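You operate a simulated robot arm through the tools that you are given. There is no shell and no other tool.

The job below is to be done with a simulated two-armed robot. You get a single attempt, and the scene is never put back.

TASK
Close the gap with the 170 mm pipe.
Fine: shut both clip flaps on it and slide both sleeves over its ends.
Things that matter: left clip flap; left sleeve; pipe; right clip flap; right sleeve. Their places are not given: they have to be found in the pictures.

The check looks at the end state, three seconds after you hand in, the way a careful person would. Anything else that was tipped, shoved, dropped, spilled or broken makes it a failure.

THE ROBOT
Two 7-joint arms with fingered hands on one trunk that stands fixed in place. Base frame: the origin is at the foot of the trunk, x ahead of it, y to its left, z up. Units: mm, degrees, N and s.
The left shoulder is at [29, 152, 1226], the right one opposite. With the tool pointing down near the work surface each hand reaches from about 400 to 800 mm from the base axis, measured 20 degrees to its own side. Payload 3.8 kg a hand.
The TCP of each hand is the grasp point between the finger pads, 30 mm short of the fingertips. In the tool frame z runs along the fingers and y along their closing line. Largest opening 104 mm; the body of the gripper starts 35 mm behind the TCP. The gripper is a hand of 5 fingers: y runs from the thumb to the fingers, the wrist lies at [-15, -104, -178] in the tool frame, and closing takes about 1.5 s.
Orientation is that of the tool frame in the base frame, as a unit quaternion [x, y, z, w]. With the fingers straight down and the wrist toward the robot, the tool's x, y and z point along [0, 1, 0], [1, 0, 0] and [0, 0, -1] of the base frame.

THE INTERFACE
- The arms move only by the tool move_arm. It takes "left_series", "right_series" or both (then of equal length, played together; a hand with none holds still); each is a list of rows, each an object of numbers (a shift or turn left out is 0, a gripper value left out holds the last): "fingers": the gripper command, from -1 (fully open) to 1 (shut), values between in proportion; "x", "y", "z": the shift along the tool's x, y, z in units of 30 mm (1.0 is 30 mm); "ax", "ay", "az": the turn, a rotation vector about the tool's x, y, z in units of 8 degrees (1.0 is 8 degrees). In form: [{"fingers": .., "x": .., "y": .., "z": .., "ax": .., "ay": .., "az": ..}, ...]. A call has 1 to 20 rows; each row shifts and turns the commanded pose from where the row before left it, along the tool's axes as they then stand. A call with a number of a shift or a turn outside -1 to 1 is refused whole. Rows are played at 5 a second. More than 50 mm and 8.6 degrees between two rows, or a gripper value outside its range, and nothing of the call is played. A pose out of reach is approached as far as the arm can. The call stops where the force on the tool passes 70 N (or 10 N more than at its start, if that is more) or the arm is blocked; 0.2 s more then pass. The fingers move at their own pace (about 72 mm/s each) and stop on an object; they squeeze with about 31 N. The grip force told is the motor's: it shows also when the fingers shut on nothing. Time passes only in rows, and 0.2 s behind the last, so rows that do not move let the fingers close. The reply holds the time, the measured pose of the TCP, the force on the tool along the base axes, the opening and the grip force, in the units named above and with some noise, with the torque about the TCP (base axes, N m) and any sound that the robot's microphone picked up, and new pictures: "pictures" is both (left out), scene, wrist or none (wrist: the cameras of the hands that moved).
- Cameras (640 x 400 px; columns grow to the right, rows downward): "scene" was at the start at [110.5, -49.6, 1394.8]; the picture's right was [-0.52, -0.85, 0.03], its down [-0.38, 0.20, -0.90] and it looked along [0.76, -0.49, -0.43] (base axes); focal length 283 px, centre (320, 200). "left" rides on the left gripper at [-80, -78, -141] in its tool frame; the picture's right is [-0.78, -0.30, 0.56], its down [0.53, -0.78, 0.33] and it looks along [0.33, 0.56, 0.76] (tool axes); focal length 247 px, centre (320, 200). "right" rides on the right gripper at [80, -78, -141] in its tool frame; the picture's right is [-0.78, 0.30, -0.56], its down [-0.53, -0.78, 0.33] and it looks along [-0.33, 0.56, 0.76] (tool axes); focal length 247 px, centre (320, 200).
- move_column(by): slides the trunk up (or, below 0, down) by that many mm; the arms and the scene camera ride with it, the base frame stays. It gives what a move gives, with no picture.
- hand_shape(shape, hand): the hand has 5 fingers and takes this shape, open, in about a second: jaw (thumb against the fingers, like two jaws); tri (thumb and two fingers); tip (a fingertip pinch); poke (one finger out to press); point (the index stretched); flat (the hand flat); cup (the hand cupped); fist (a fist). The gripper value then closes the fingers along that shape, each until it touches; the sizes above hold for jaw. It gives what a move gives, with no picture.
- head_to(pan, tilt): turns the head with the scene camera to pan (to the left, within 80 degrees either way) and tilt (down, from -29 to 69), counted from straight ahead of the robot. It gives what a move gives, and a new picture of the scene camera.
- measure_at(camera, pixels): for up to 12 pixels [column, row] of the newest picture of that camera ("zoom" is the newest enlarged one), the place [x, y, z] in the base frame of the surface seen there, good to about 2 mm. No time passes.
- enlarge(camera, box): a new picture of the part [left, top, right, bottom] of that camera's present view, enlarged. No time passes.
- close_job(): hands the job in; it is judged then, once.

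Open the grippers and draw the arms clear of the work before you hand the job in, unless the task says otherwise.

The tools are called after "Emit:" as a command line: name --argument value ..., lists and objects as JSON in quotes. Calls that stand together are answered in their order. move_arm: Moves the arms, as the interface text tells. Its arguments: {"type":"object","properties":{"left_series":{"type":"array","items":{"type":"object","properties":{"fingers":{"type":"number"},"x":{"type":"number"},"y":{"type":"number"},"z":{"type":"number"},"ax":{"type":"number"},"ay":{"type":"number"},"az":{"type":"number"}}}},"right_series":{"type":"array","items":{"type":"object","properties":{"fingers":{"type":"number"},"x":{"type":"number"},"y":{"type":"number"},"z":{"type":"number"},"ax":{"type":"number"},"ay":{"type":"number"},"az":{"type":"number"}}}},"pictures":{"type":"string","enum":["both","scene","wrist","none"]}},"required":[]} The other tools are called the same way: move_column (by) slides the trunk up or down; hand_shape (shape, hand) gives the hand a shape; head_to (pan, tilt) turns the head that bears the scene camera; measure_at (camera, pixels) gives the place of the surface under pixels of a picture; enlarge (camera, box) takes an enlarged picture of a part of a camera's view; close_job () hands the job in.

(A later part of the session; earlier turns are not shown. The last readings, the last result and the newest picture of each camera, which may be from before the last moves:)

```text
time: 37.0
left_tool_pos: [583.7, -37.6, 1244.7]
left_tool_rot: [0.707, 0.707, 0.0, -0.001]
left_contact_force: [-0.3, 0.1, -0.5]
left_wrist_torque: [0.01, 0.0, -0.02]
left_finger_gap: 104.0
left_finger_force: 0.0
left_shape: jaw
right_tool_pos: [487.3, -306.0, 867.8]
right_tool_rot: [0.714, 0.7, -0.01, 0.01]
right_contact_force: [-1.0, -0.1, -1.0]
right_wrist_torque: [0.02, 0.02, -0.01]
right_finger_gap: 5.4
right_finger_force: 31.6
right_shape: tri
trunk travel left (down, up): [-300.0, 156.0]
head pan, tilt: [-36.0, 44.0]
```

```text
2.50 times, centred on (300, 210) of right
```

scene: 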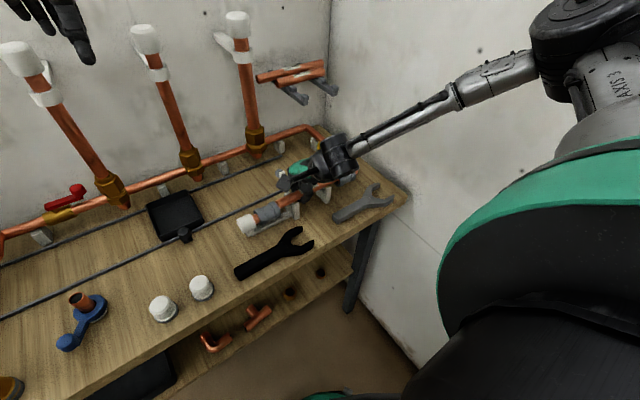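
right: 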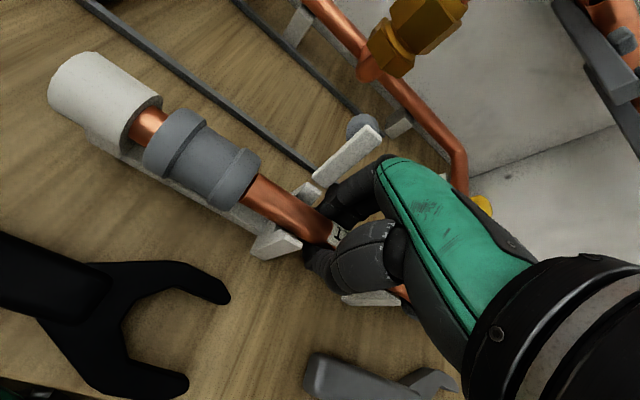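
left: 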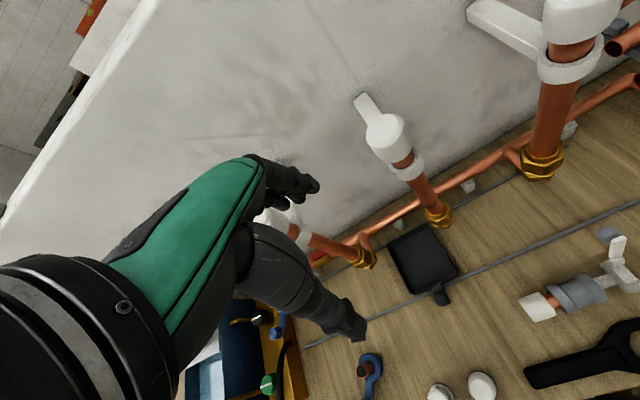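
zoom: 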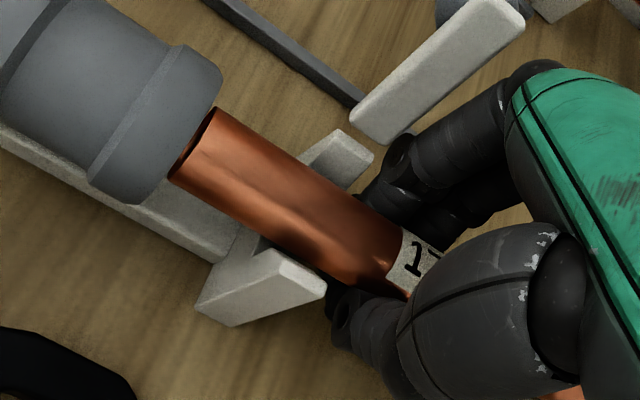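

No contact force yet (TCP z≈868). I continue 1.5 mm per row for up to 6 mm.

Emit:
move_arm --right_series '[{"z": 0.05}, {"z": 0.05}, {}]' --pictures "none"

Emit:
move_arm --right_series '[{"z": 0.05}, {"z": 0.03}, {}]' --pictures "wrist"

Emit:
enlarge --camera "right" --box '[200, 130, 400, 290]'

```text
time: 37.8
left_tool_pos: [584.8, -36.9, 1243.9]
left_tool_rot: [0.707, 0.707, -0.001, 0.0]
left_contact_force: [0.3, -0.8, 0.1]
left_wrist_torque: [-0.05, 0.0, 0.01]
left_finger_gap: 103.6
left_finger_force: 0.1
left_shape: jaw
right_tool_pos: [487.1, -305.8, 864.9]
right_tool_rot: [0.714, 0.7, -0.009, 0.01]
right_contact_force: [0.3, 0.1, -1.1]
right_wrist_torque: [0.01, -0.05, 0.01]
right_finger_gap: 5.2
right_finger_force: 30.6
right_shape: tri
trunk travel left (down, up): [-300.0, 156.0]
head pan, tilt: [-36.0, 44.0]
```

```text
time: 38.6
left_tool_pos: [582.6, -35.7, 1245.1]
left_tool_rot: [0.707, 0.707, 0.0, 0.0]
left_contact_force: [0.4, -0.4, -0.6]
left_wrist_torque: [0.04, 0.01, -0.02]
left_finger_gap: 103.4
left_finger_force: 0.0
left_shape: jaw
right_tool_pos: [486.3, -305.4, 861.7]
right_tool_rot: [0.714, 0.7, -0.01, 0.01]
right_contact_force: [-1.7, -0.4, 3.2]
right_wrist_torque: [-0.01, 0.0, -0.01]
right_finger_gap: 5.7
right_finger_force: 31.3
right_shape: tri
trunk travel left (down, up): [-300.0, 156.0]
head pan, tilt: [-36.0, 44.0]
```

right: 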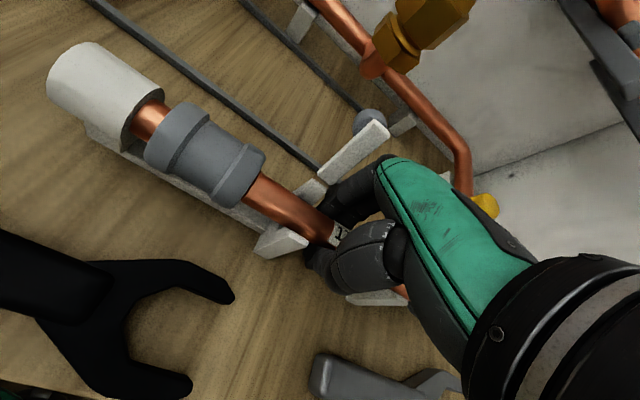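

```text
2.50 times, centred on (300, 210) of right
```

zoom: 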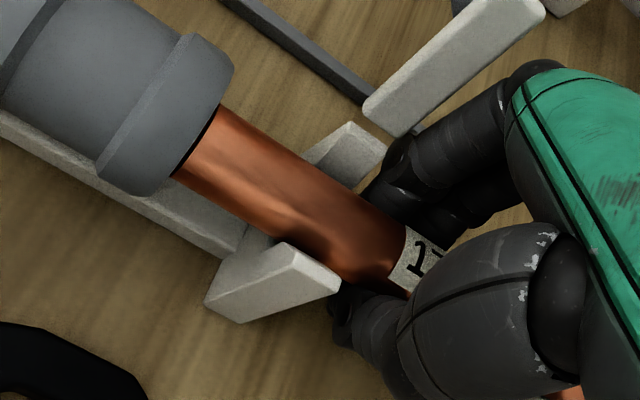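

A 3 N upward force shows: the pipe is touching the cradle bottom. I measure the pipe line at both sides to check seating.

Emit:
measure_at --camera "zoom" --pixels '[[215, 115], [195, 155], [260, 160], [320, 200], [240, 190], [225, 95], [160, 190], [330, 290], [250, 300], [345, 130], [375, 155]]'

Emit:
enlarge --camera "scene" --box '[260, 150, 370, 225]'

```text
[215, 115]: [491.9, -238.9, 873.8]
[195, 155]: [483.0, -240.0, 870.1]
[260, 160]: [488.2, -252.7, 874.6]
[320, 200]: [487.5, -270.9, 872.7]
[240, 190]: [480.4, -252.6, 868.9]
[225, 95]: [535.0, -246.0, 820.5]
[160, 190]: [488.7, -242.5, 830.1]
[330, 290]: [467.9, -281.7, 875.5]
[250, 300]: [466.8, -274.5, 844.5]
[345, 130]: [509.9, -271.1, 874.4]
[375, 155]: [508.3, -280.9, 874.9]
```

```text
5.33 times, centred on (315, 188) of scene
```

zoom: 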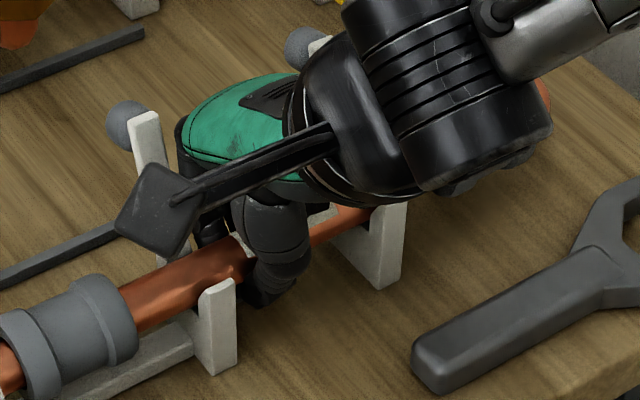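

The pipe sits in both cradles (top z≈874.5, ends −238.7 / ≈−408.7). I open the fingers gradually to 36 mm.

Emit:
move_arm --right_series '[{"fingers": 0.85}, {"fingers": 0.75}, {"fingers": 0.65}, {"fingers": 0.55}, {"fingers": 0.45}, {"fingers": 0.38}, {"fingers": 0.3}, {}, {}]' --pictures "wrist"

Emit:
enlarge --camera "right" --box '[200, 130, 400, 290]'

```text
time: 40.6
left_tool_pos: [581.3, -35.9, 1245.2]
left_tool_rot: [0.707, 0.707, -0.001, 0.001]
left_contact_force: [0.0, 0.6, 0.2]
left_wrist_torque: [0.01, 0.02, -0.01]
left_finger_gap: 103.6
left_finger_force: 0.1
left_shape: jaw
right_tool_pos: [487.1, -304.9, 862.6]
right_tool_rot: [0.714, 0.7, -0.009, 0.01]
right_contact_force: [0.5, 0.6, 7.6]
right_wrist_torque: [-0.25, -0.06, 0.02]
right_finger_gap: 36.0
right_finger_force: 0.0
right_shape: tri
trunk travel left (down, up): [-300.0, 156.0]
head pan, tilt: [-36.0, 44.0]
```

right: 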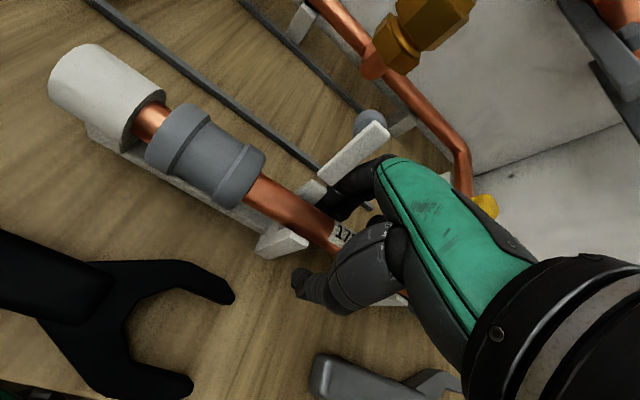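

```text
2.50 times, centred on (300, 210) of right
```

zoom: 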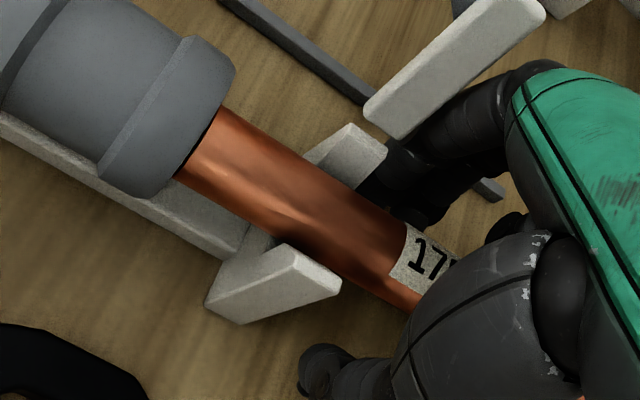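

The ring finger is pressing lightly on the pipe top (7.6 N); pipe unchanged. I lift the hand straight up, keeping clear of the left flap.

Emit:
move_arm --right_series '[{"x": -0.02, "z": -0.3}, {"x": -0.03, "z": -0.5}, {"x": -0.03, "z": -0.5}, {"x": -0.03, "z": -0.6}, {"x": -0.03, "z": -0.8}, {"x": -0.03, "z": -0.8}, {"x": -0.03, "z": -0.8}, {}]'

Emit:
enlarge --camera "scene" --box '[230, 130, 370, 230]'

```text
time: 42.4
left_tool_pos: [583.0, -37.4, 1244.2]
left_tool_rot: [0.707, 0.707, -0.001, -0.001]
left_contact_force: [0.2, 0.9, -0.1]
left_wrist_torque: [-0.02, 0.02, 0.0]
left_finger_gap: 103.5
left_finger_force: 0.0
left_shape: jaw
right_tool_pos: [485.7, -309.6, 991.8]
right_tool_rot: [0.715, 0.699, -0.01, 0.01]
right_contact_force: [-0.1, 0.1, 0.2]
right_wrist_torque: [-0.03, 0.01, -0.02]
right_finger_gap: 35.8
right_finger_force: 0.1
right_shape: tri
trunk travel left (down, up): [-300.0, 156.0]
head pan, tilt: [-36.0, 44.0]
```

scene: 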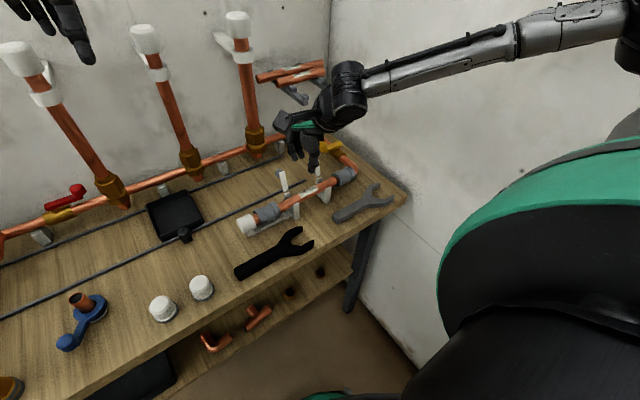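
right: 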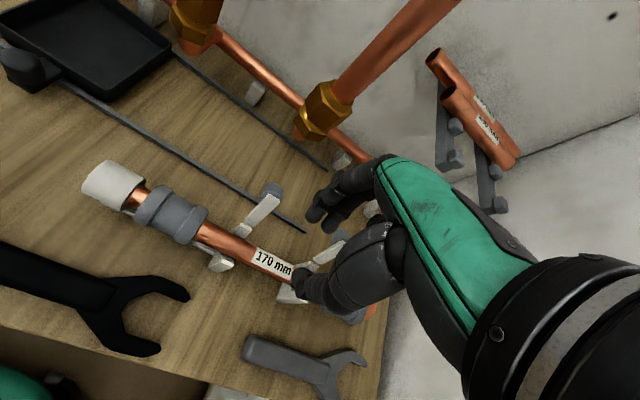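

```text
4.00 times, centred on (300, 180) of scene
```

zoom: 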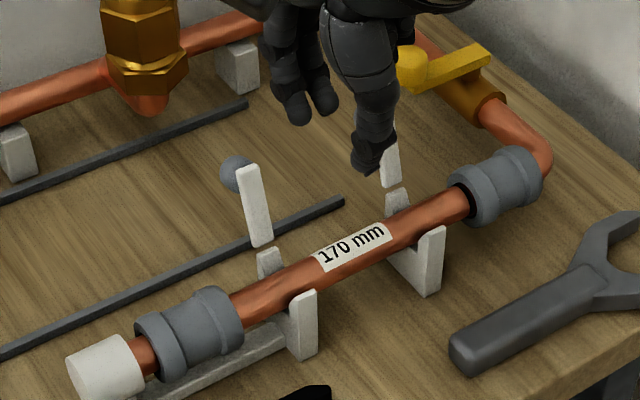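

The pipe sits in both clips with the sleeves clear. Next I level the tool, raise a little and take the "poke" shape to see its fingertip position.

Emit:
move_arm --right_series '[{"ay": 0.2, "az": -0.14, "z": -0.5}, {"z": -0.8}, {}]' --pictures "none"

Emit:
hand_shape --hand "right" --shape "poke"

Emit:
head_to --pan -40 --tilt 36

Emit:
enlarge --camera "scene" --box '[250, 110, 370, 220]'

```text
time: 43.2
left_tool_pos: [583.9, -36.6, 1244.0]
left_tool_rot: [0.707, 0.707, 0.0, 0.0]
left_contact_force: [-0.1, 0.0, -0.3]
left_wrist_torque: [0.05, 0.02, 0.0]
left_finger_gap: 103.6
left_finger_force: 0.0
left_shape: jaw
right_tool_pos: [486.5, -308.5, 1031.7]
right_tool_rot: [0.707, 0.707, 0.0, 0.001]
right_contact_force: [0.3, 0.0, -0.8]
right_wrist_torque: [-0.03, 0.0, -0.03]
right_finger_gap: 36.1
right_finger_force: 0.0
right_shape: tri
trunk travel left (down, up): [-300.0, 156.0]
head pan, tilt: [-36.0, 44.0]
```

```text
time: 44.1
left_tool_pos: [583.1, -36.6, 1244.8]
left_tool_rot: [0.707, 0.707, 0.0, 0.0]
left_contact_force: [0.8, -1.1, 1.0]
left_wrist_torque: [0.0, -0.02, -0.01]
left_finger_gap: 103.7
left_finger_force: 0.0
left_shape: jaw
right_tool_pos: [486.5, -307.8, 1030.9]
right_tool_rot: [0.707, 0.708, 0.0, -0.001]
right_contact_force: [-0.3, -0.7, 0.2]
right_wrist_torque: [-0.02, -0.02, -0.01]
right_finger_gap: 0.1
right_finger_force: 0.2
right_shape: poke
trunk travel left (down, up): [-300.0, 156.0]
head pan, tilt: [-36.0, 44.0]
```

```text
time: 44.8
left_tool_pos: [582.8, -36.7, 1244.1]
left_tool_rot: [0.707, 0.707, 0.0, -0.001]
left_contact_force: [-0.6, 0.2, 0.1]
left_wrist_torque: [0.03, 0.01, 0.03]
left_finger_gap: 103.3
left_finger_force: 0.2
left_shape: jaw
right_tool_pos: [485.4, -308.4, 1029.9]
right_tool_rot: [0.707, 0.707, 0.0, 0.0]
right_contact_force: [-0.1, 0.2, 0.0]
right_wrist_torque: [-0.03, 0.03, 0.0]
right_finger_gap: 0.0
right_finger_force: 0.0
right_shape: poke
trunk travel left (down, up): [-300.0, 156.0]
head pan, tilt: [-40.0, 36.0]
```

scene: 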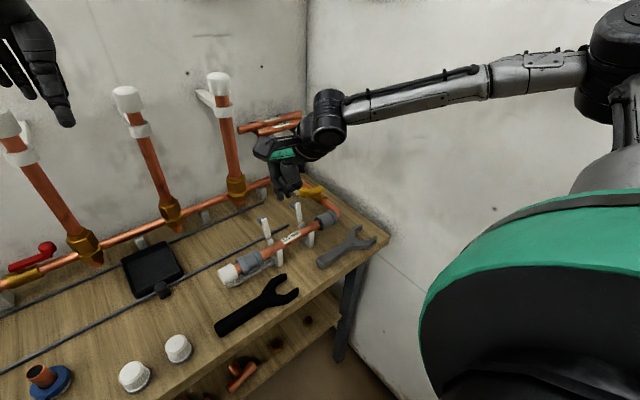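

```text
3.64 times, centred on (310, 165) of scene
```

zoom: 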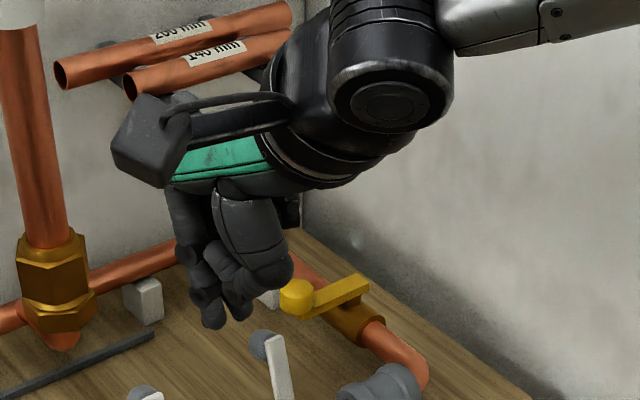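

In the poke shape I see fingertips at about zoom (212,322); I zoom in more and measure the tip positions relative to the TCP (486,−308,1030).

Emit:
enlarge --camera "scene" --box '[280, 150, 340, 210]'

Emit:
enlarge --camera "right" --box '[260, 130, 440, 310]'

```text
6.67 times, centred on (310, 180) of scene
```

zoom: 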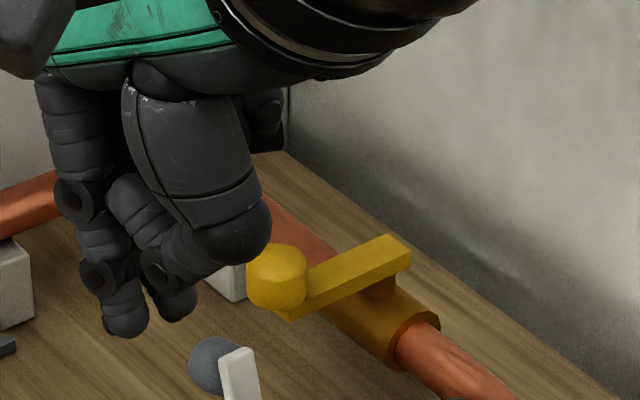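

```text
2.22 times, centred on (350, 220) of right
```

zoom: 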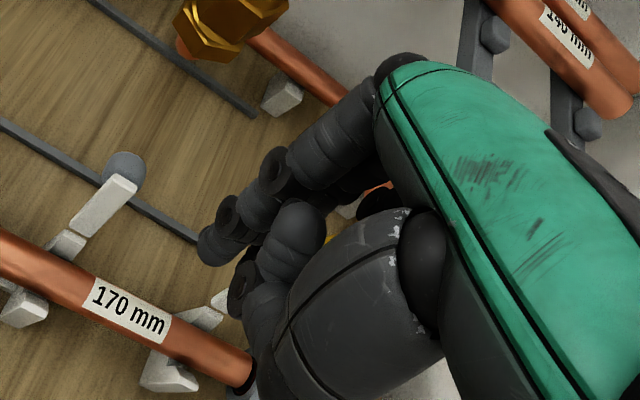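

I measure the poke fingertip from the right zoom.

Emit:
measure_at --camera "zoom" --pixels '[[212, 250], [228, 215], [275, 170], [240, 290], [290, 230], [335, 140], [122, 165], [100, 205], [65, 245]]'

Emit:
measure_at --camera "scene" --pixels '[[299, 199], [306, 196], [304, 190], [314, 185], [297, 186], [296, 178]]'

```text
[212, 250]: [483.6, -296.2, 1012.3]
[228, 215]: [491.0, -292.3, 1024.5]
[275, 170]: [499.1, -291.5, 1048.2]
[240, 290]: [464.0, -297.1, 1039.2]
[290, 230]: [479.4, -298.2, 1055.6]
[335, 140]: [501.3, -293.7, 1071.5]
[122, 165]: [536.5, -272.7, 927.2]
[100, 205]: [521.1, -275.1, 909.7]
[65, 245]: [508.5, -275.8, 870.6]
```

```text
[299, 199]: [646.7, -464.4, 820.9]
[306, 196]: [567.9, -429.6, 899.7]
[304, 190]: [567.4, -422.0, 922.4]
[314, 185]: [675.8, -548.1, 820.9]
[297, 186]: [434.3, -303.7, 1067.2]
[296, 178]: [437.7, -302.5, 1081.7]
```

Poke keeps the thumb close to the index. I try the "point" shape for a longer free finger.

Emit:
hand_shape --hand "right" --shape "point"

Emit:
enlarge --camera "right" --box '[220, 90, 460, 330]'

Emit:
enlarge --camera "scene" --box '[250, 120, 350, 220]'

```text
time: 45.7
left_tool_pos: [583.1, -36.7, 1244.9]
left_tool_rot: [0.707, 0.707, 0.0, 0.0]
left_contact_force: [0.8, -0.8, -0.2]
left_wrist_torque: [0.0, 0.01, -0.01]
left_finger_gap: 103.5
left_finger_force: 0.0
left_shape: jaw
right_tool_pos: [486.2, -307.4, 1029.2]
right_tool_rot: [0.707, 0.707, 0.001, 0.0]
right_contact_force: [0.3, 0.0, 0.5]
right_wrist_torque: [-0.03, -0.02, -0.02]
right_finger_gap: 0.0
right_finger_force: 0.0
right_shape: point
trunk travel left (down, up): [-300.0, 156.0]
head pan, tilt: [-40.0, 36.0]
```

```text
1.67 times, centred on (340, 210) of right
```

zoom: 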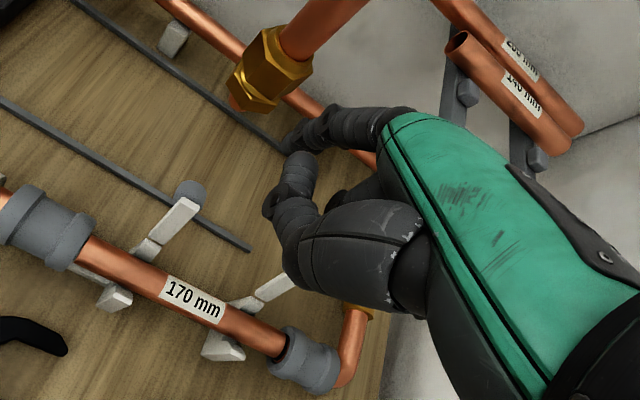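

```text
4.00 times, centred on (300, 170) of scene
```

zoom: 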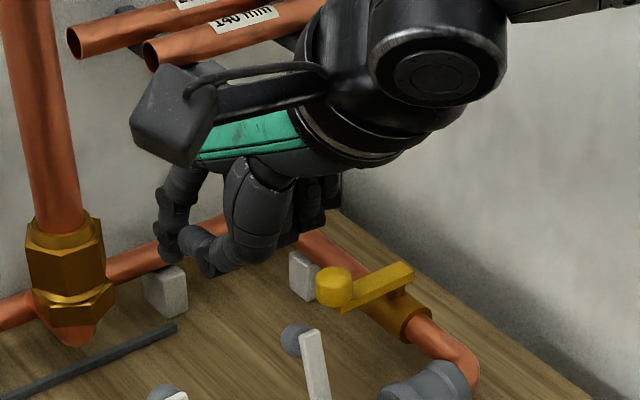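

I measure the pointing fingertip and the thumb.

Emit:
measure_at --camera "zoom" --pixels '[[168, 250], [165, 235], [170, 200], [200, 255], [190, 245], [240, 255], [300, 215]]'

Emit:
measure_at --camera "right" --pixels '[[393, 178], [400, 168], [412, 165], [430, 160], [396, 183], [388, 210], [383, 215]]'

```text
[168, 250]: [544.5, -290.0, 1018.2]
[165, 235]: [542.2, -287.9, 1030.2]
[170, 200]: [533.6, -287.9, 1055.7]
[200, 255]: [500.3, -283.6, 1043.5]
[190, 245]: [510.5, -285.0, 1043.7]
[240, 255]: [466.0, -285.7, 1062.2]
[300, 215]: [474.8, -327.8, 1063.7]
```

```text
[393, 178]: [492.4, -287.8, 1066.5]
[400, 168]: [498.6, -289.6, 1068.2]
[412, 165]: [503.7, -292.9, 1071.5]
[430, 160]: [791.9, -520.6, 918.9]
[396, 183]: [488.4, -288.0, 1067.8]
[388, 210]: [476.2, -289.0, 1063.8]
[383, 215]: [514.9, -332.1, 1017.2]
```

Point has its thumb right over the knob; the open "tri" shape (thumb far away, two fingertips down) is better for pushing the flap from behind. I switch back to tri, fully open, and move over the right flap behind it.

Emit:
hand_shape --hand "right" --shape "tri"

Emit:
move_arm --right_series '[{"fingers": -1, "x": -0.7, "y": 0.3}, {"x": -0.7, "y": 0.3}, {"x": -0.67, "y": 0.3}, {}, {}]'

Emit:
enlarge --camera "scene" --box '[250, 120, 370, 220]'

```text
time: 46.6
left_tool_pos: [584.1, -36.8, 1244.9]
left_tool_rot: [0.707, 0.707, 0.0, 0.0]
left_contact_force: [0.4, 0.2, -0.3]
left_wrist_torque: [0.0, 0.0, 0.03]
left_finger_gap: 103.9
left_finger_force: 0.1
left_shape: jaw
right_tool_pos: [486.8, -307.8, 1030.5]
right_tool_rot: [0.707, 0.707, 0.0, -0.001]
right_contact_force: [0.1, -0.2, 0.1]
right_wrist_torque: [-0.03, 0.04, -0.01]
right_finger_gap: 103.8
right_finger_force: 0.0
right_shape: tri
trunk travel left (down, up): [-300.0, 156.0]
head pan, tilt: [-40.0, 36.0]
```

```text
time: 47.8
left_tool_pos: [583.4, -36.2, 1244.2]
left_tool_rot: [0.706, 0.708, 0.0, 0.0]
left_contact_force: [-1.3, -0.2, 0.4]
left_wrist_torque: [0.02, -0.02, 0.03]
left_finger_gap: 103.5
left_finger_force: 0.0
left_shape: jaw
right_tool_pos: [512.3, -370.6, 1030.8]
right_tool_rot: [0.707, 0.707, 0.0, 0.0]
right_contact_force: [-0.1, -0.2, 0.2]
right_wrist_torque: [-0.03, 0.04, 0.0]
right_finger_gap: 103.8
right_finger_force: 0.1
right_shape: tri
trunk travel left (down, up): [-300.0, 156.0]
head pan, tilt: [-40.0, 36.0]
```

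scene: 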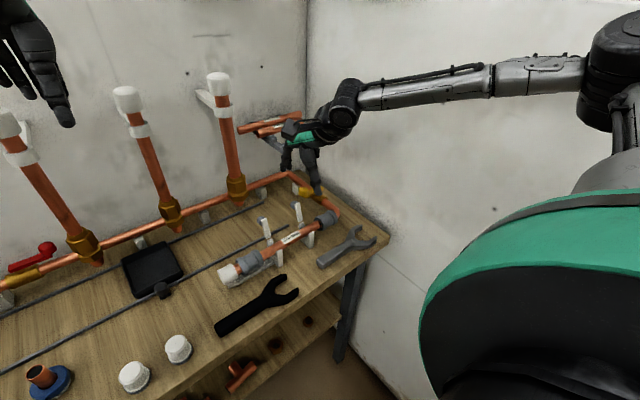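
right: 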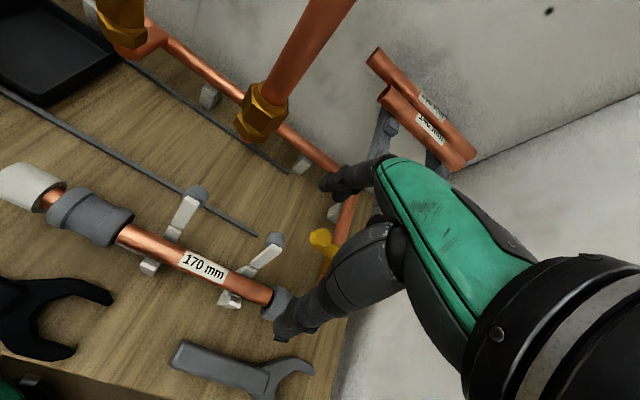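

```text
4.00 times, centred on (310, 170) of scene
```

zoom: 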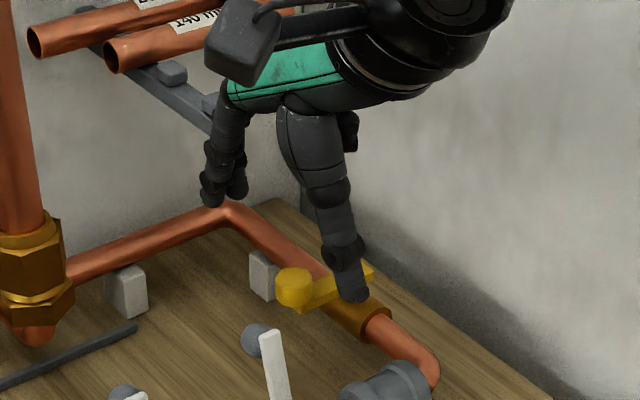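

I check fingertip positions against the TCP (512,−370.6,1031), and the knob/valve positions.

Emit:
measure_at --camera "zoom" --pixels '[[212, 203], [238, 198], [225, 175], [355, 298], [255, 340], [290, 290], [320, 290], [350, 280], [265, 270], [270, 345]]'

Emit:
measure_at --camera "right" --pixels '[[328, 190], [332, 183], [335, 175], [272, 240], [275, 255], [262, 252], [320, 237], [285, 325]]'

```text
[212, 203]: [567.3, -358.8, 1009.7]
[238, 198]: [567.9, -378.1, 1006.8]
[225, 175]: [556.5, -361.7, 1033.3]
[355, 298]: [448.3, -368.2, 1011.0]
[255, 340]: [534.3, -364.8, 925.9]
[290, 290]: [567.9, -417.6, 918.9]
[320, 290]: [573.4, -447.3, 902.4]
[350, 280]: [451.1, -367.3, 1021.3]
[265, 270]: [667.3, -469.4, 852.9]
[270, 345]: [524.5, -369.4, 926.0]
```

```text
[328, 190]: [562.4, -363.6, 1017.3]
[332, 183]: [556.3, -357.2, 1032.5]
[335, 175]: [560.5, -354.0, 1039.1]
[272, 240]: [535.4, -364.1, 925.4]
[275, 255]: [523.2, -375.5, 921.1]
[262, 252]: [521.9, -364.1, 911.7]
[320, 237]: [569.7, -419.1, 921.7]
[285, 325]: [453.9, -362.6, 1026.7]
```

Fingertips are behind the knob (x≈567 vs knob back ≈549) and clear of the yellow valve. I descend 98 mm so the tips reach z≈904.

Emit:
move_arm --right_series '[{"z": 0.6}, {"z": 0.7}, {"z": 0.7}, {"z": 0.7}, {"z": 0.57}, {}]'

Emit:
enlarge --camera "scene" --box '[260, 140, 360, 230]'

Emit:
enlarge --camera "right" --box '[180, 120, 400, 330]'

```text
time: 49.2
left_tool_pos: [583.8, -35.7, 1244.8]
left_tool_rot: [0.707, 0.707, 0.001, 0.0]
left_contact_force: [0.0, -0.3, 1.0]
left_wrist_torque: [-0.01, 0.04, -0.02]
left_finger_gap: 103.6
left_finger_force: 0.1
left_shape: jaw
right_tool_pos: [512.6, -371.7, 931.0]
right_tool_rot: [0.707, 0.707, 0.0, 0.0]
right_contact_force: [-0.1, -0.5, -1.3]
right_wrist_torque: [0.02, -0.01, 0.02]
right_finger_gap: 103.6
right_finger_force: 0.0
right_shape: tri
trunk travel left (down, up): [-300.0, 156.0]
head pan, tilt: [-40.0, 36.0]
```

scene: 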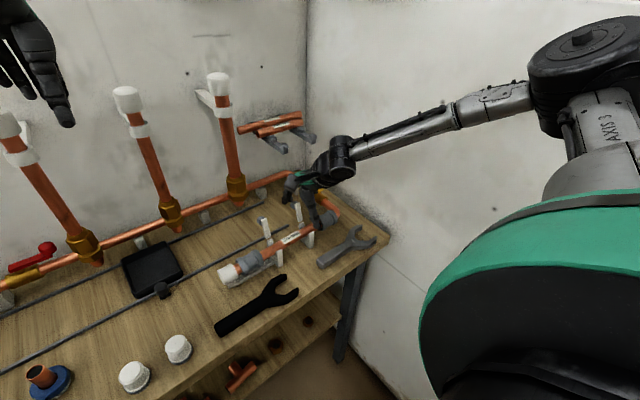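
right: 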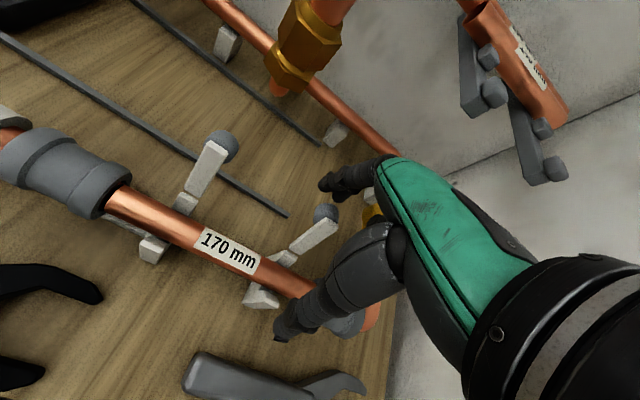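

```text
4.44 times, centred on (310, 185) of scene
```

zoom: 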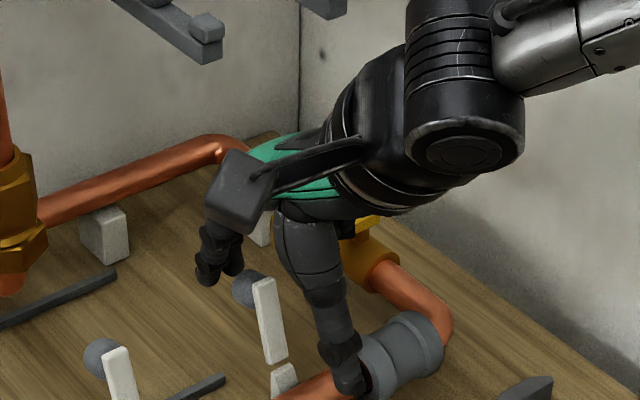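

```text
1.90 times, centred on (290, 225) of right
```

zoom: 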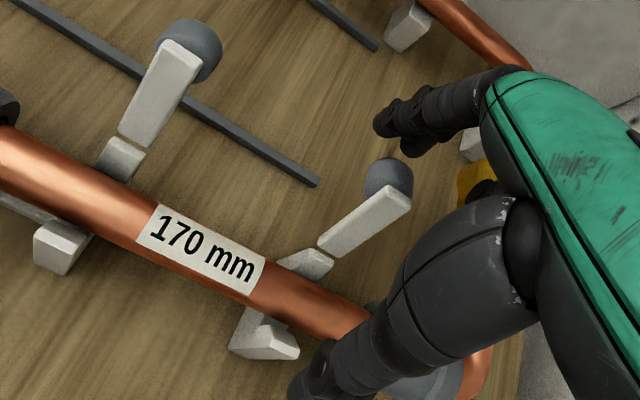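

The fingers are behind the right knob and nothing else is touched. I pull toward the robot (−x) in small steps to start turning the flap.

Emit:
move_arm --right_series '[{"y": -0.33}, {"y": -0.33}, {"y": -0.33}, {}]' --pictures "wrist"

Emit:
enlarge --camera "right" --box '[180, 120, 400, 330]'

```text
time: 50.2
left_tool_pos: [582.1, -36.1, 1243.4]
left_tool_rot: [0.708, 0.707, 0.0, 0.0]
left_contact_force: [-0.7, -0.8, 0.1]
left_wrist_torque: [-0.04, -0.01, 0.03]
left_finger_gap: 103.2
left_finger_force: 0.0
left_shape: jaw
right_tool_pos: [483.8, -370.9, 930.9]
right_tool_rot: [0.707, 0.707, 0.0, 0.0]
right_contact_force: [0.2, 0.0, 0.2]
right_wrist_torque: [-0.02, 0.02, 0.03]
right_finger_gap: 104.1
right_finger_force: 0.1
right_shape: tri
trunk travel left (down, up): [-300.0, 156.0]
head pan, tilt: [-40.0, 36.0]
```

right: 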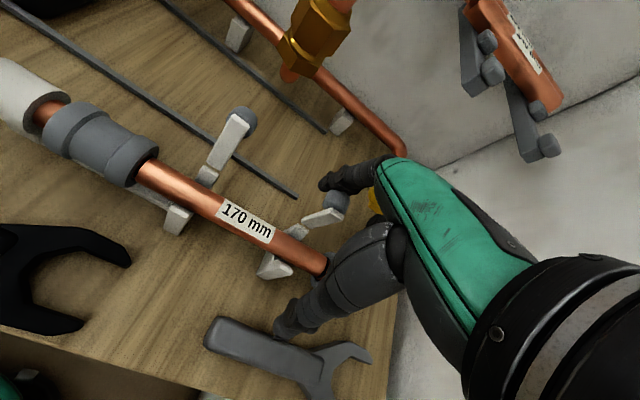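

```text
1.90 times, centred on (290, 225) of right
```

zoom: 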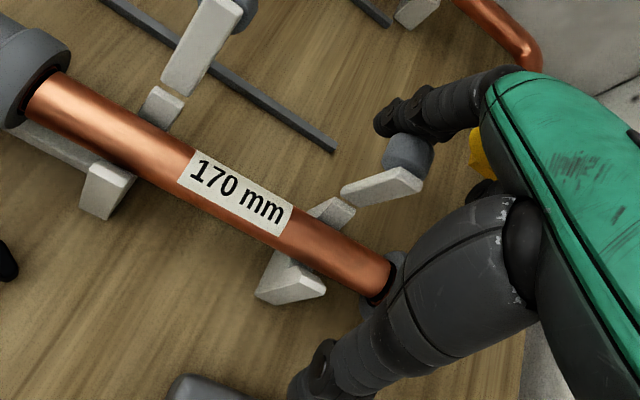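

The flap has begun to turn with the fingers on the knob, force is near zero. I continue pulling −x another 30 mm.

Emit:
move_arm --right_series '[{"y": -0.33}, {"y": -0.33}, {"y": -0.33}, {}]' --pictures "wrist"

Emit:
enlarge --camera "right" --box '[180, 120, 400, 330]'

```text
time: 51.2
left_tool_pos: [583.5, -36.1, 1244.4]
left_tool_rot: [0.707, 0.707, -0.001, -0.001]
left_contact_force: [-0.5, 0.1, -0.1]
left_wrist_torque: [0.0, -0.02, 0.0]
left_finger_gap: 103.9
left_finger_force: 0.0
left_shape: jaw
right_tool_pos: [453.2, -369.4, 930.6]
right_tool_rot: [0.707, 0.707, 0.0, 0.001]
right_contact_force: [-0.1, -0.2, 0.1]
right_wrist_torque: [-0.01, -0.01, -0.01]
right_finger_gap: 103.8
right_finger_force: 0.1
right_shape: tri
trunk travel left (down, up): [-300.0, 156.0]
head pan, tilt: [-40.0, 36.0]
```

right: 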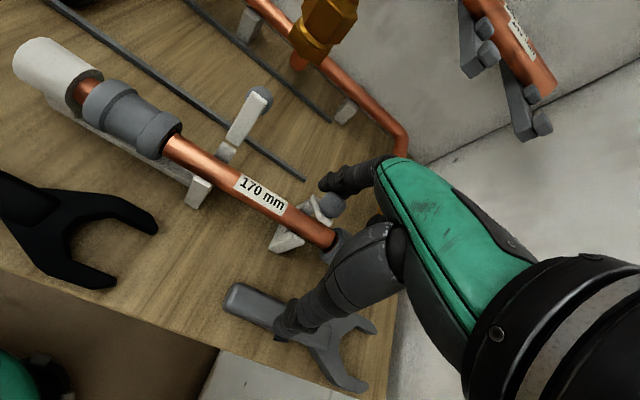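

```text
1.90 times, centred on (290, 225) of right
```

zoom: 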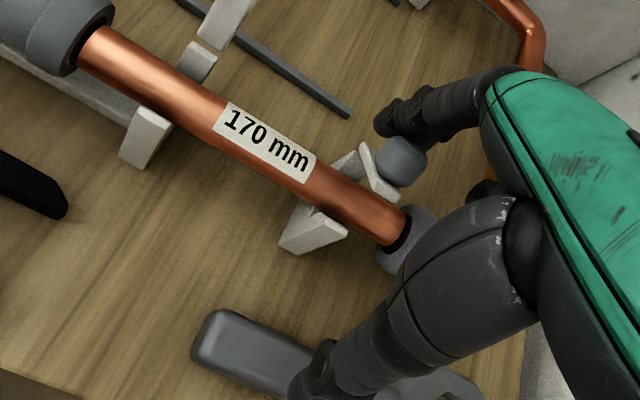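

The flap is past vertical and leaning forward. I continue −x by another 28 mm.

Emit:
move_arm --right_series '[{"y": -0.31}, {"y": -0.31}, {"y": -0.31}, {}]'

Emit:
enlarge --camera "right" --box '[180, 120, 400, 330]'

Emit:
enlarge --camera "scene" --box '[240, 150, 360, 260]'

```text
time: 52.2
left_tool_pos: [584.3, -38.0, 1245.0]
left_tool_rot: [0.707, 0.707, 0.0, 0.0]
left_contact_force: [0.9, -0.4, -1.0]
left_wrist_torque: [-0.01, -0.04, 0.01]
left_finger_gap: 103.5
left_finger_force: 0.0
left_shape: jaw
right_tool_pos: [431.0, -371.1, 932.5]
right_tool_rot: [0.707, 0.707, 0.0, 0.0]
right_contact_force: [-0.2, 0.7, 0.3]
right_wrist_torque: [0.0, -0.04, 0.02]
right_finger_gap: 103.7
right_finger_force: 0.2
right_shape: tri
right hand out of reach, approached as far as the arm can: row 2
trunk travel left (down, up): [-300.0, 156.0]
head pan, tilt: [-40.0, 36.0]
```

scene: 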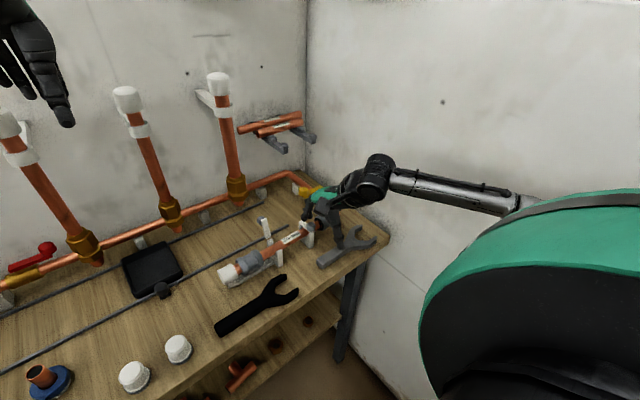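
right: 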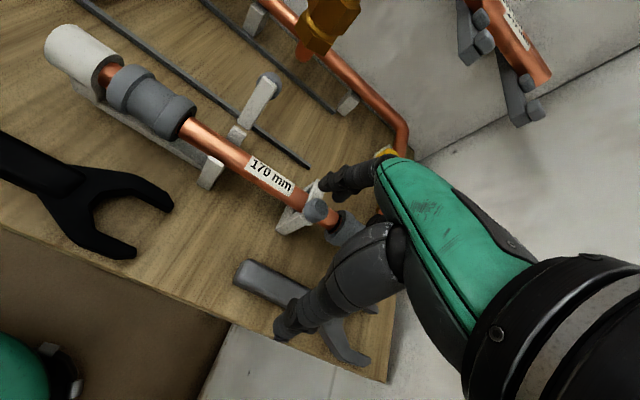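

```text
1.90 times, centred on (290, 225) of right
```

zoom: 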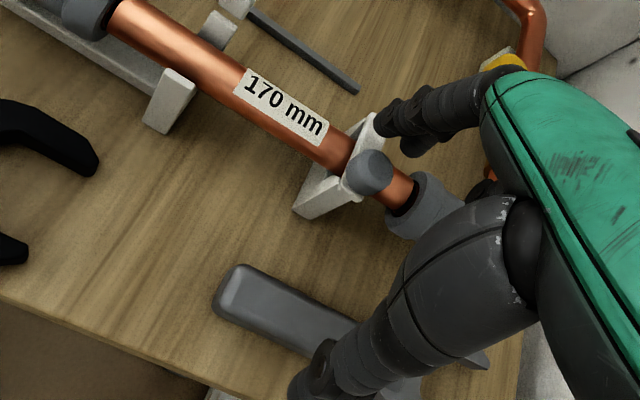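

```text
3.64 times, centred on (300, 205) of scene
```

zoom: 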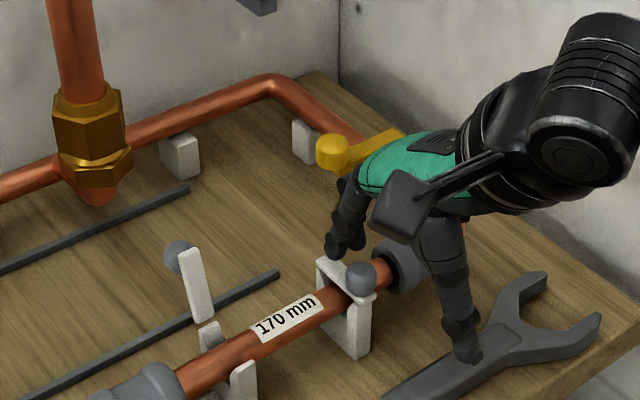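

The arm reports its near limit at x≈431, but the right flap appears to lie over the pipe with its knob at scene zoom (360,278). I measure how far it is closed.

Emit:
measure_at --camera "zoom" --pixels '[[360, 278], [335, 268], [345, 285], [325, 262], [360, 297], [372, 290], [355, 330], [358, 268], [180, 255], [345, 305]]'

Emit:
measure_at --camera "right" --pixels '[[316, 210], [313, 190], [305, 205], [290, 225], [320, 185], [300, 218]]'

```text
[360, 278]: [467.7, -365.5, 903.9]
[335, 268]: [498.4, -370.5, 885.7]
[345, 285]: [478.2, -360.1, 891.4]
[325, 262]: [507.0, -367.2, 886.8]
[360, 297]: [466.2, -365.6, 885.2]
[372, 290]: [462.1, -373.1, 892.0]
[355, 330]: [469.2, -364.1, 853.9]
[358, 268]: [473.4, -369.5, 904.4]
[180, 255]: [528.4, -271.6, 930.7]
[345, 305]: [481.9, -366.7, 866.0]
```

```text
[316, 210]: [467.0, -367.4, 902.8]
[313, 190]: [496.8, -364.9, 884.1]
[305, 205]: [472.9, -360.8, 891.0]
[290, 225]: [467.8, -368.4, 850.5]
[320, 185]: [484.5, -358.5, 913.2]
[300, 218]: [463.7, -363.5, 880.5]
```

The flap is nearly down (top ≈ z 886–891 rising to the front, knob at z≈903) but needs a final press. I raise the hand, close the fingers into a beak and centre it above the knob.

Emit:
move_arm --right_series '[{"z": -0.6}, {"z": -0.8, "y": 0.1}, {"z": -0.8, "y": 0.3, "fingers": 1}, {"y": 0.6}, {"y": 0.2}, {}, {}, {}]'

Emit:
enlarge --camera "scene" --box '[250, 150, 370, 260]'

Emit:
enlarge --camera "right" --box '[180, 120, 400, 330]'

```text
time: 54.0
left_tool_pos: [582.9, -36.0, 1244.4]
left_tool_rot: [0.707, 0.707, 0.0, 0.001]
left_contact_force: [0.1, -0.3, -1.2]
left_wrist_torque: [0.02, -0.02, 0.0]
left_finger_gap: 103.5
left_finger_force: 0.0
left_shape: jaw
right_tool_pos: [467.1, -372.6, 999.2]
right_tool_rot: [0.707, 0.707, 0.0, 0.001]
right_contact_force: [-0.1, -0.6, 0.3]
right_wrist_torque: [-0.01, 0.0, -0.01]
right_finger_gap: 0.3
right_finger_force: 30.6
right_shape: tri
trunk travel left (down, up): [-300.0, 156.0]
head pan, tilt: [-40.0, 36.0]
```

scene: 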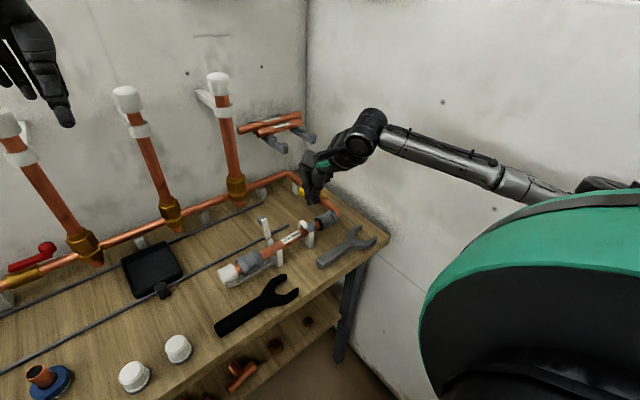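
right: 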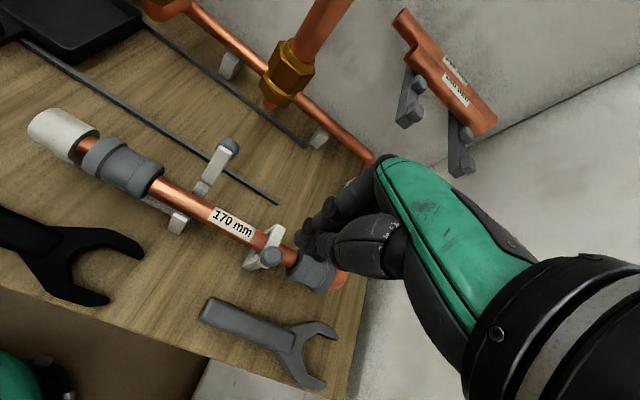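

```text
3.64 times, centred on (310, 205) of scene
```

zoom: 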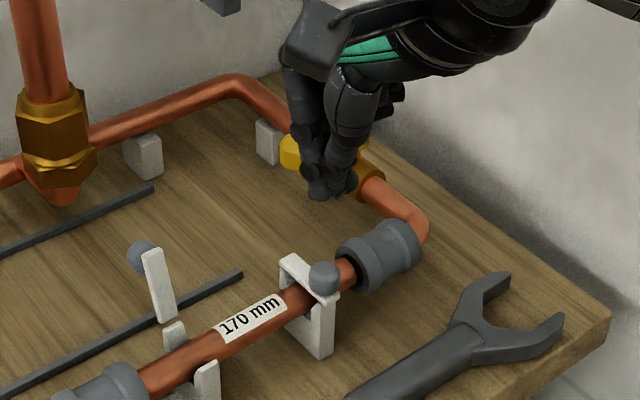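

```text
1.90 times, centred on (290, 225) of right
```

zoom: 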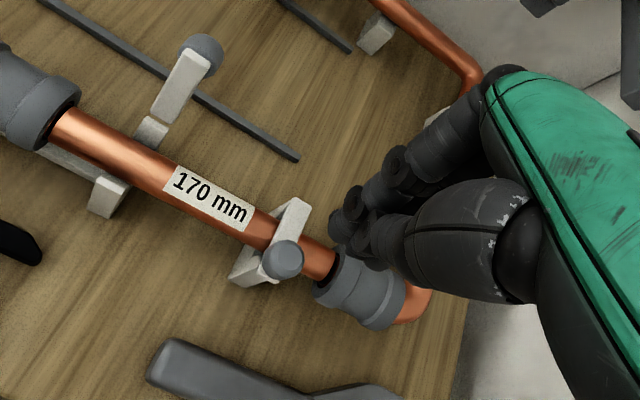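

I measure the beak's fingertips and the knob/flap state.

Emit:
measure_at --camera "zoom" --pixels '[[342, 215], [338, 230], [365, 245], [395, 240], [284, 258], [290, 215], [275, 232], [262, 268], [284, 245]]'

Emit:
enlarge --camera "scene" --box '[290, 170, 350, 260]'

```text
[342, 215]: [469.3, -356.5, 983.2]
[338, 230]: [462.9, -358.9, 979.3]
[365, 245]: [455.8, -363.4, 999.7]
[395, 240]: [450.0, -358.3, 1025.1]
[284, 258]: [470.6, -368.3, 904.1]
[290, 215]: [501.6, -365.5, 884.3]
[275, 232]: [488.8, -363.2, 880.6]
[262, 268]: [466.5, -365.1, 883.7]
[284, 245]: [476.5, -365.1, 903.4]
```

```text
4.44 times, centred on (320, 215) of scene
```

zoom: 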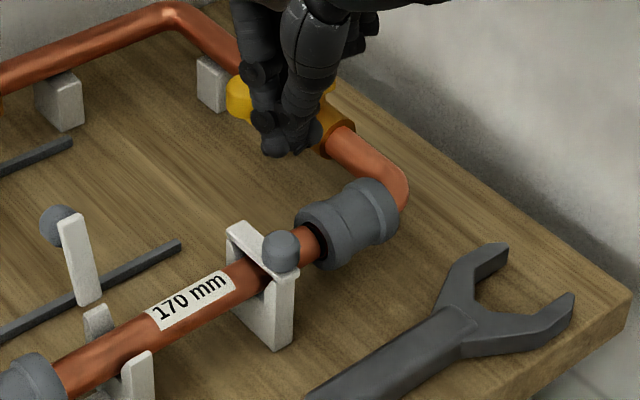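

The flap now lies flat (top ≈ z 884) with the knob at (470,−368,904). I lower the beak over the knob to press it gently.

Emit:
move_arm --right_series '[{"y": 0.1, "x": 0.08, "z": 0.5}, {"z": 0.7}, {"z": 0.6}, {"z": 0.2}, {}]' --pictures "wrist"

Emit:
enlarge --camera "right" --box '[220, 150, 400, 330]'

Emit:
enlarge --camera "scene" --box '[270, 190, 350, 260]'

```text
time: 55.2
left_tool_pos: [583.2, -38.0, 1244.8]
left_tool_rot: [0.707, 0.707, -0.001, 0.001]
left_contact_force: [-0.2, -0.3, -0.3]
left_wrist_torque: [0.03, -0.02, -0.02]
left_finger_gap: 103.7
left_finger_force: 0.0
left_shape: jaw
right_tool_pos: [471.9, -369.4, 936.3]
right_tool_rot: [0.708, 0.706, 0.0, 0.0]
right_contact_force: [-0.7, -0.5, -1.0]
right_wrist_torque: [0.02, 0.03, 0.0]
right_finger_gap: 0.0
right_finger_force: 30.9
right_shape: tri
trunk travel left (down, up): [-300.0, 156.0]
head pan, tilt: [-40.0, 36.0]
```

right: 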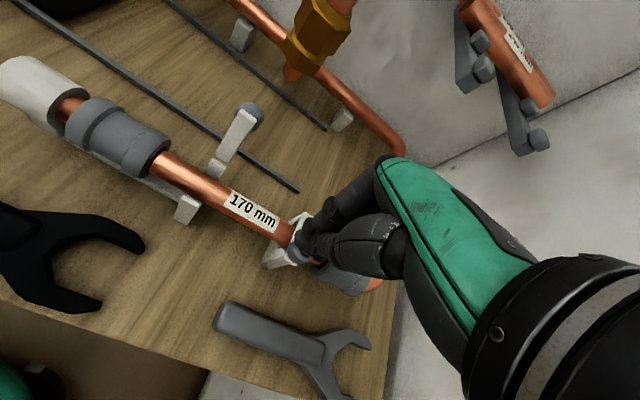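

```text
2.22 times, centred on (310, 240) of right
```

zoom: 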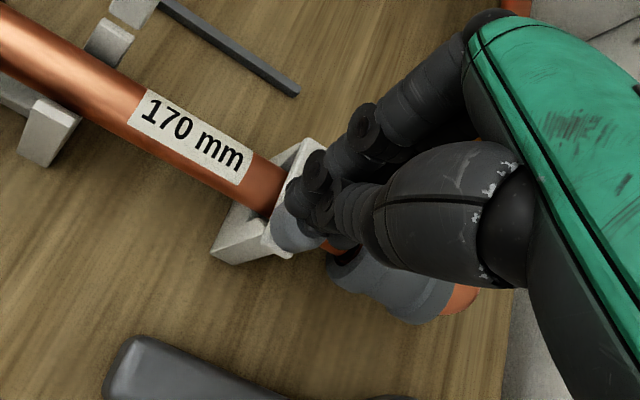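

```text
5.71 times, centred on (310, 225) of scene
```

zoom: 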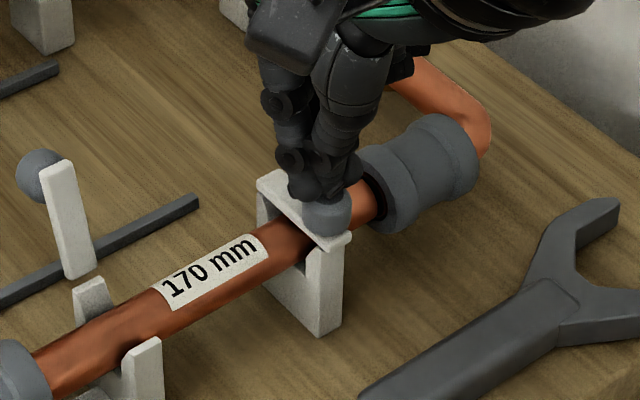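

The beak is directly above the knob. I press down in 1.5 mm steps watching force and sound.

Emit:
move_arm --right_series '[{"z": 0.05}, {"z": 0.05}, {"z": 0.05}, {"z": 0.05}]' --pictures "none"

```text
time: 56.2
left_tool_pos: [582.1, -36.5, 1244.6]
left_tool_rot: [0.707, 0.707, 0.001, 0.001]
left_contact_force: [0.1, 0.3, 0.1]
left_wrist_torque: [-0.05, 0.0, -0.02]
left_finger_gap: 103.5
left_finger_force: 0.1
left_shape: jaw
right_tool_pos: [470.5, -368.4, 932.5]
right_tool_rot: [0.707, 0.707, 0.001, 0.001]
right_contact_force: [-0.5, 0.0, 1.4]
right_wrist_torque: [0.05, -0.03, 0.03]
right_finger_gap: 0.0
right_finger_force: 30.6
right_shape: tri
trunk travel left (down, up): [-300.0, 156.0]
head pan, tilt: [-40.0, 36.0]
```

A 1.4 N hint of contact. I continue pressing in small steps.

Emit:
move_arm --right_series '[{"z": 0.05}, {"z": 0.05}, {"z": 0.05}, {"z": 0.05}]' --pictures "none"

```text
time: 57.2
left_tool_pos: [579.3, -36.1, 1246.9]
left_tool_rot: [0.707, 0.707, 0.0, 0.001]
left_contact_force: [0.1, -0.4, 0.7]
left_wrist_torque: [0.02, -0.02, -0.03]
left_finger_gap: 103.8
left_finger_force: 0.0
left_shape: jaw
right_tool_pos: [470.4, -368.6, 931.0]
right_tool_rot: [0.708, 0.706, 0.002, 0.004]
right_contact_force: [-3.1, -6.7, 28.9]
right_wrist_torque: [-0.19, 0.17, 0.02]
right_finger_gap: 0.0
right_finger_force: 30.7
right_shape: tri
trunk travel left (down, up): [-300.0, 156.0]
head pan, tilt: [-40.0, 36.0]
```

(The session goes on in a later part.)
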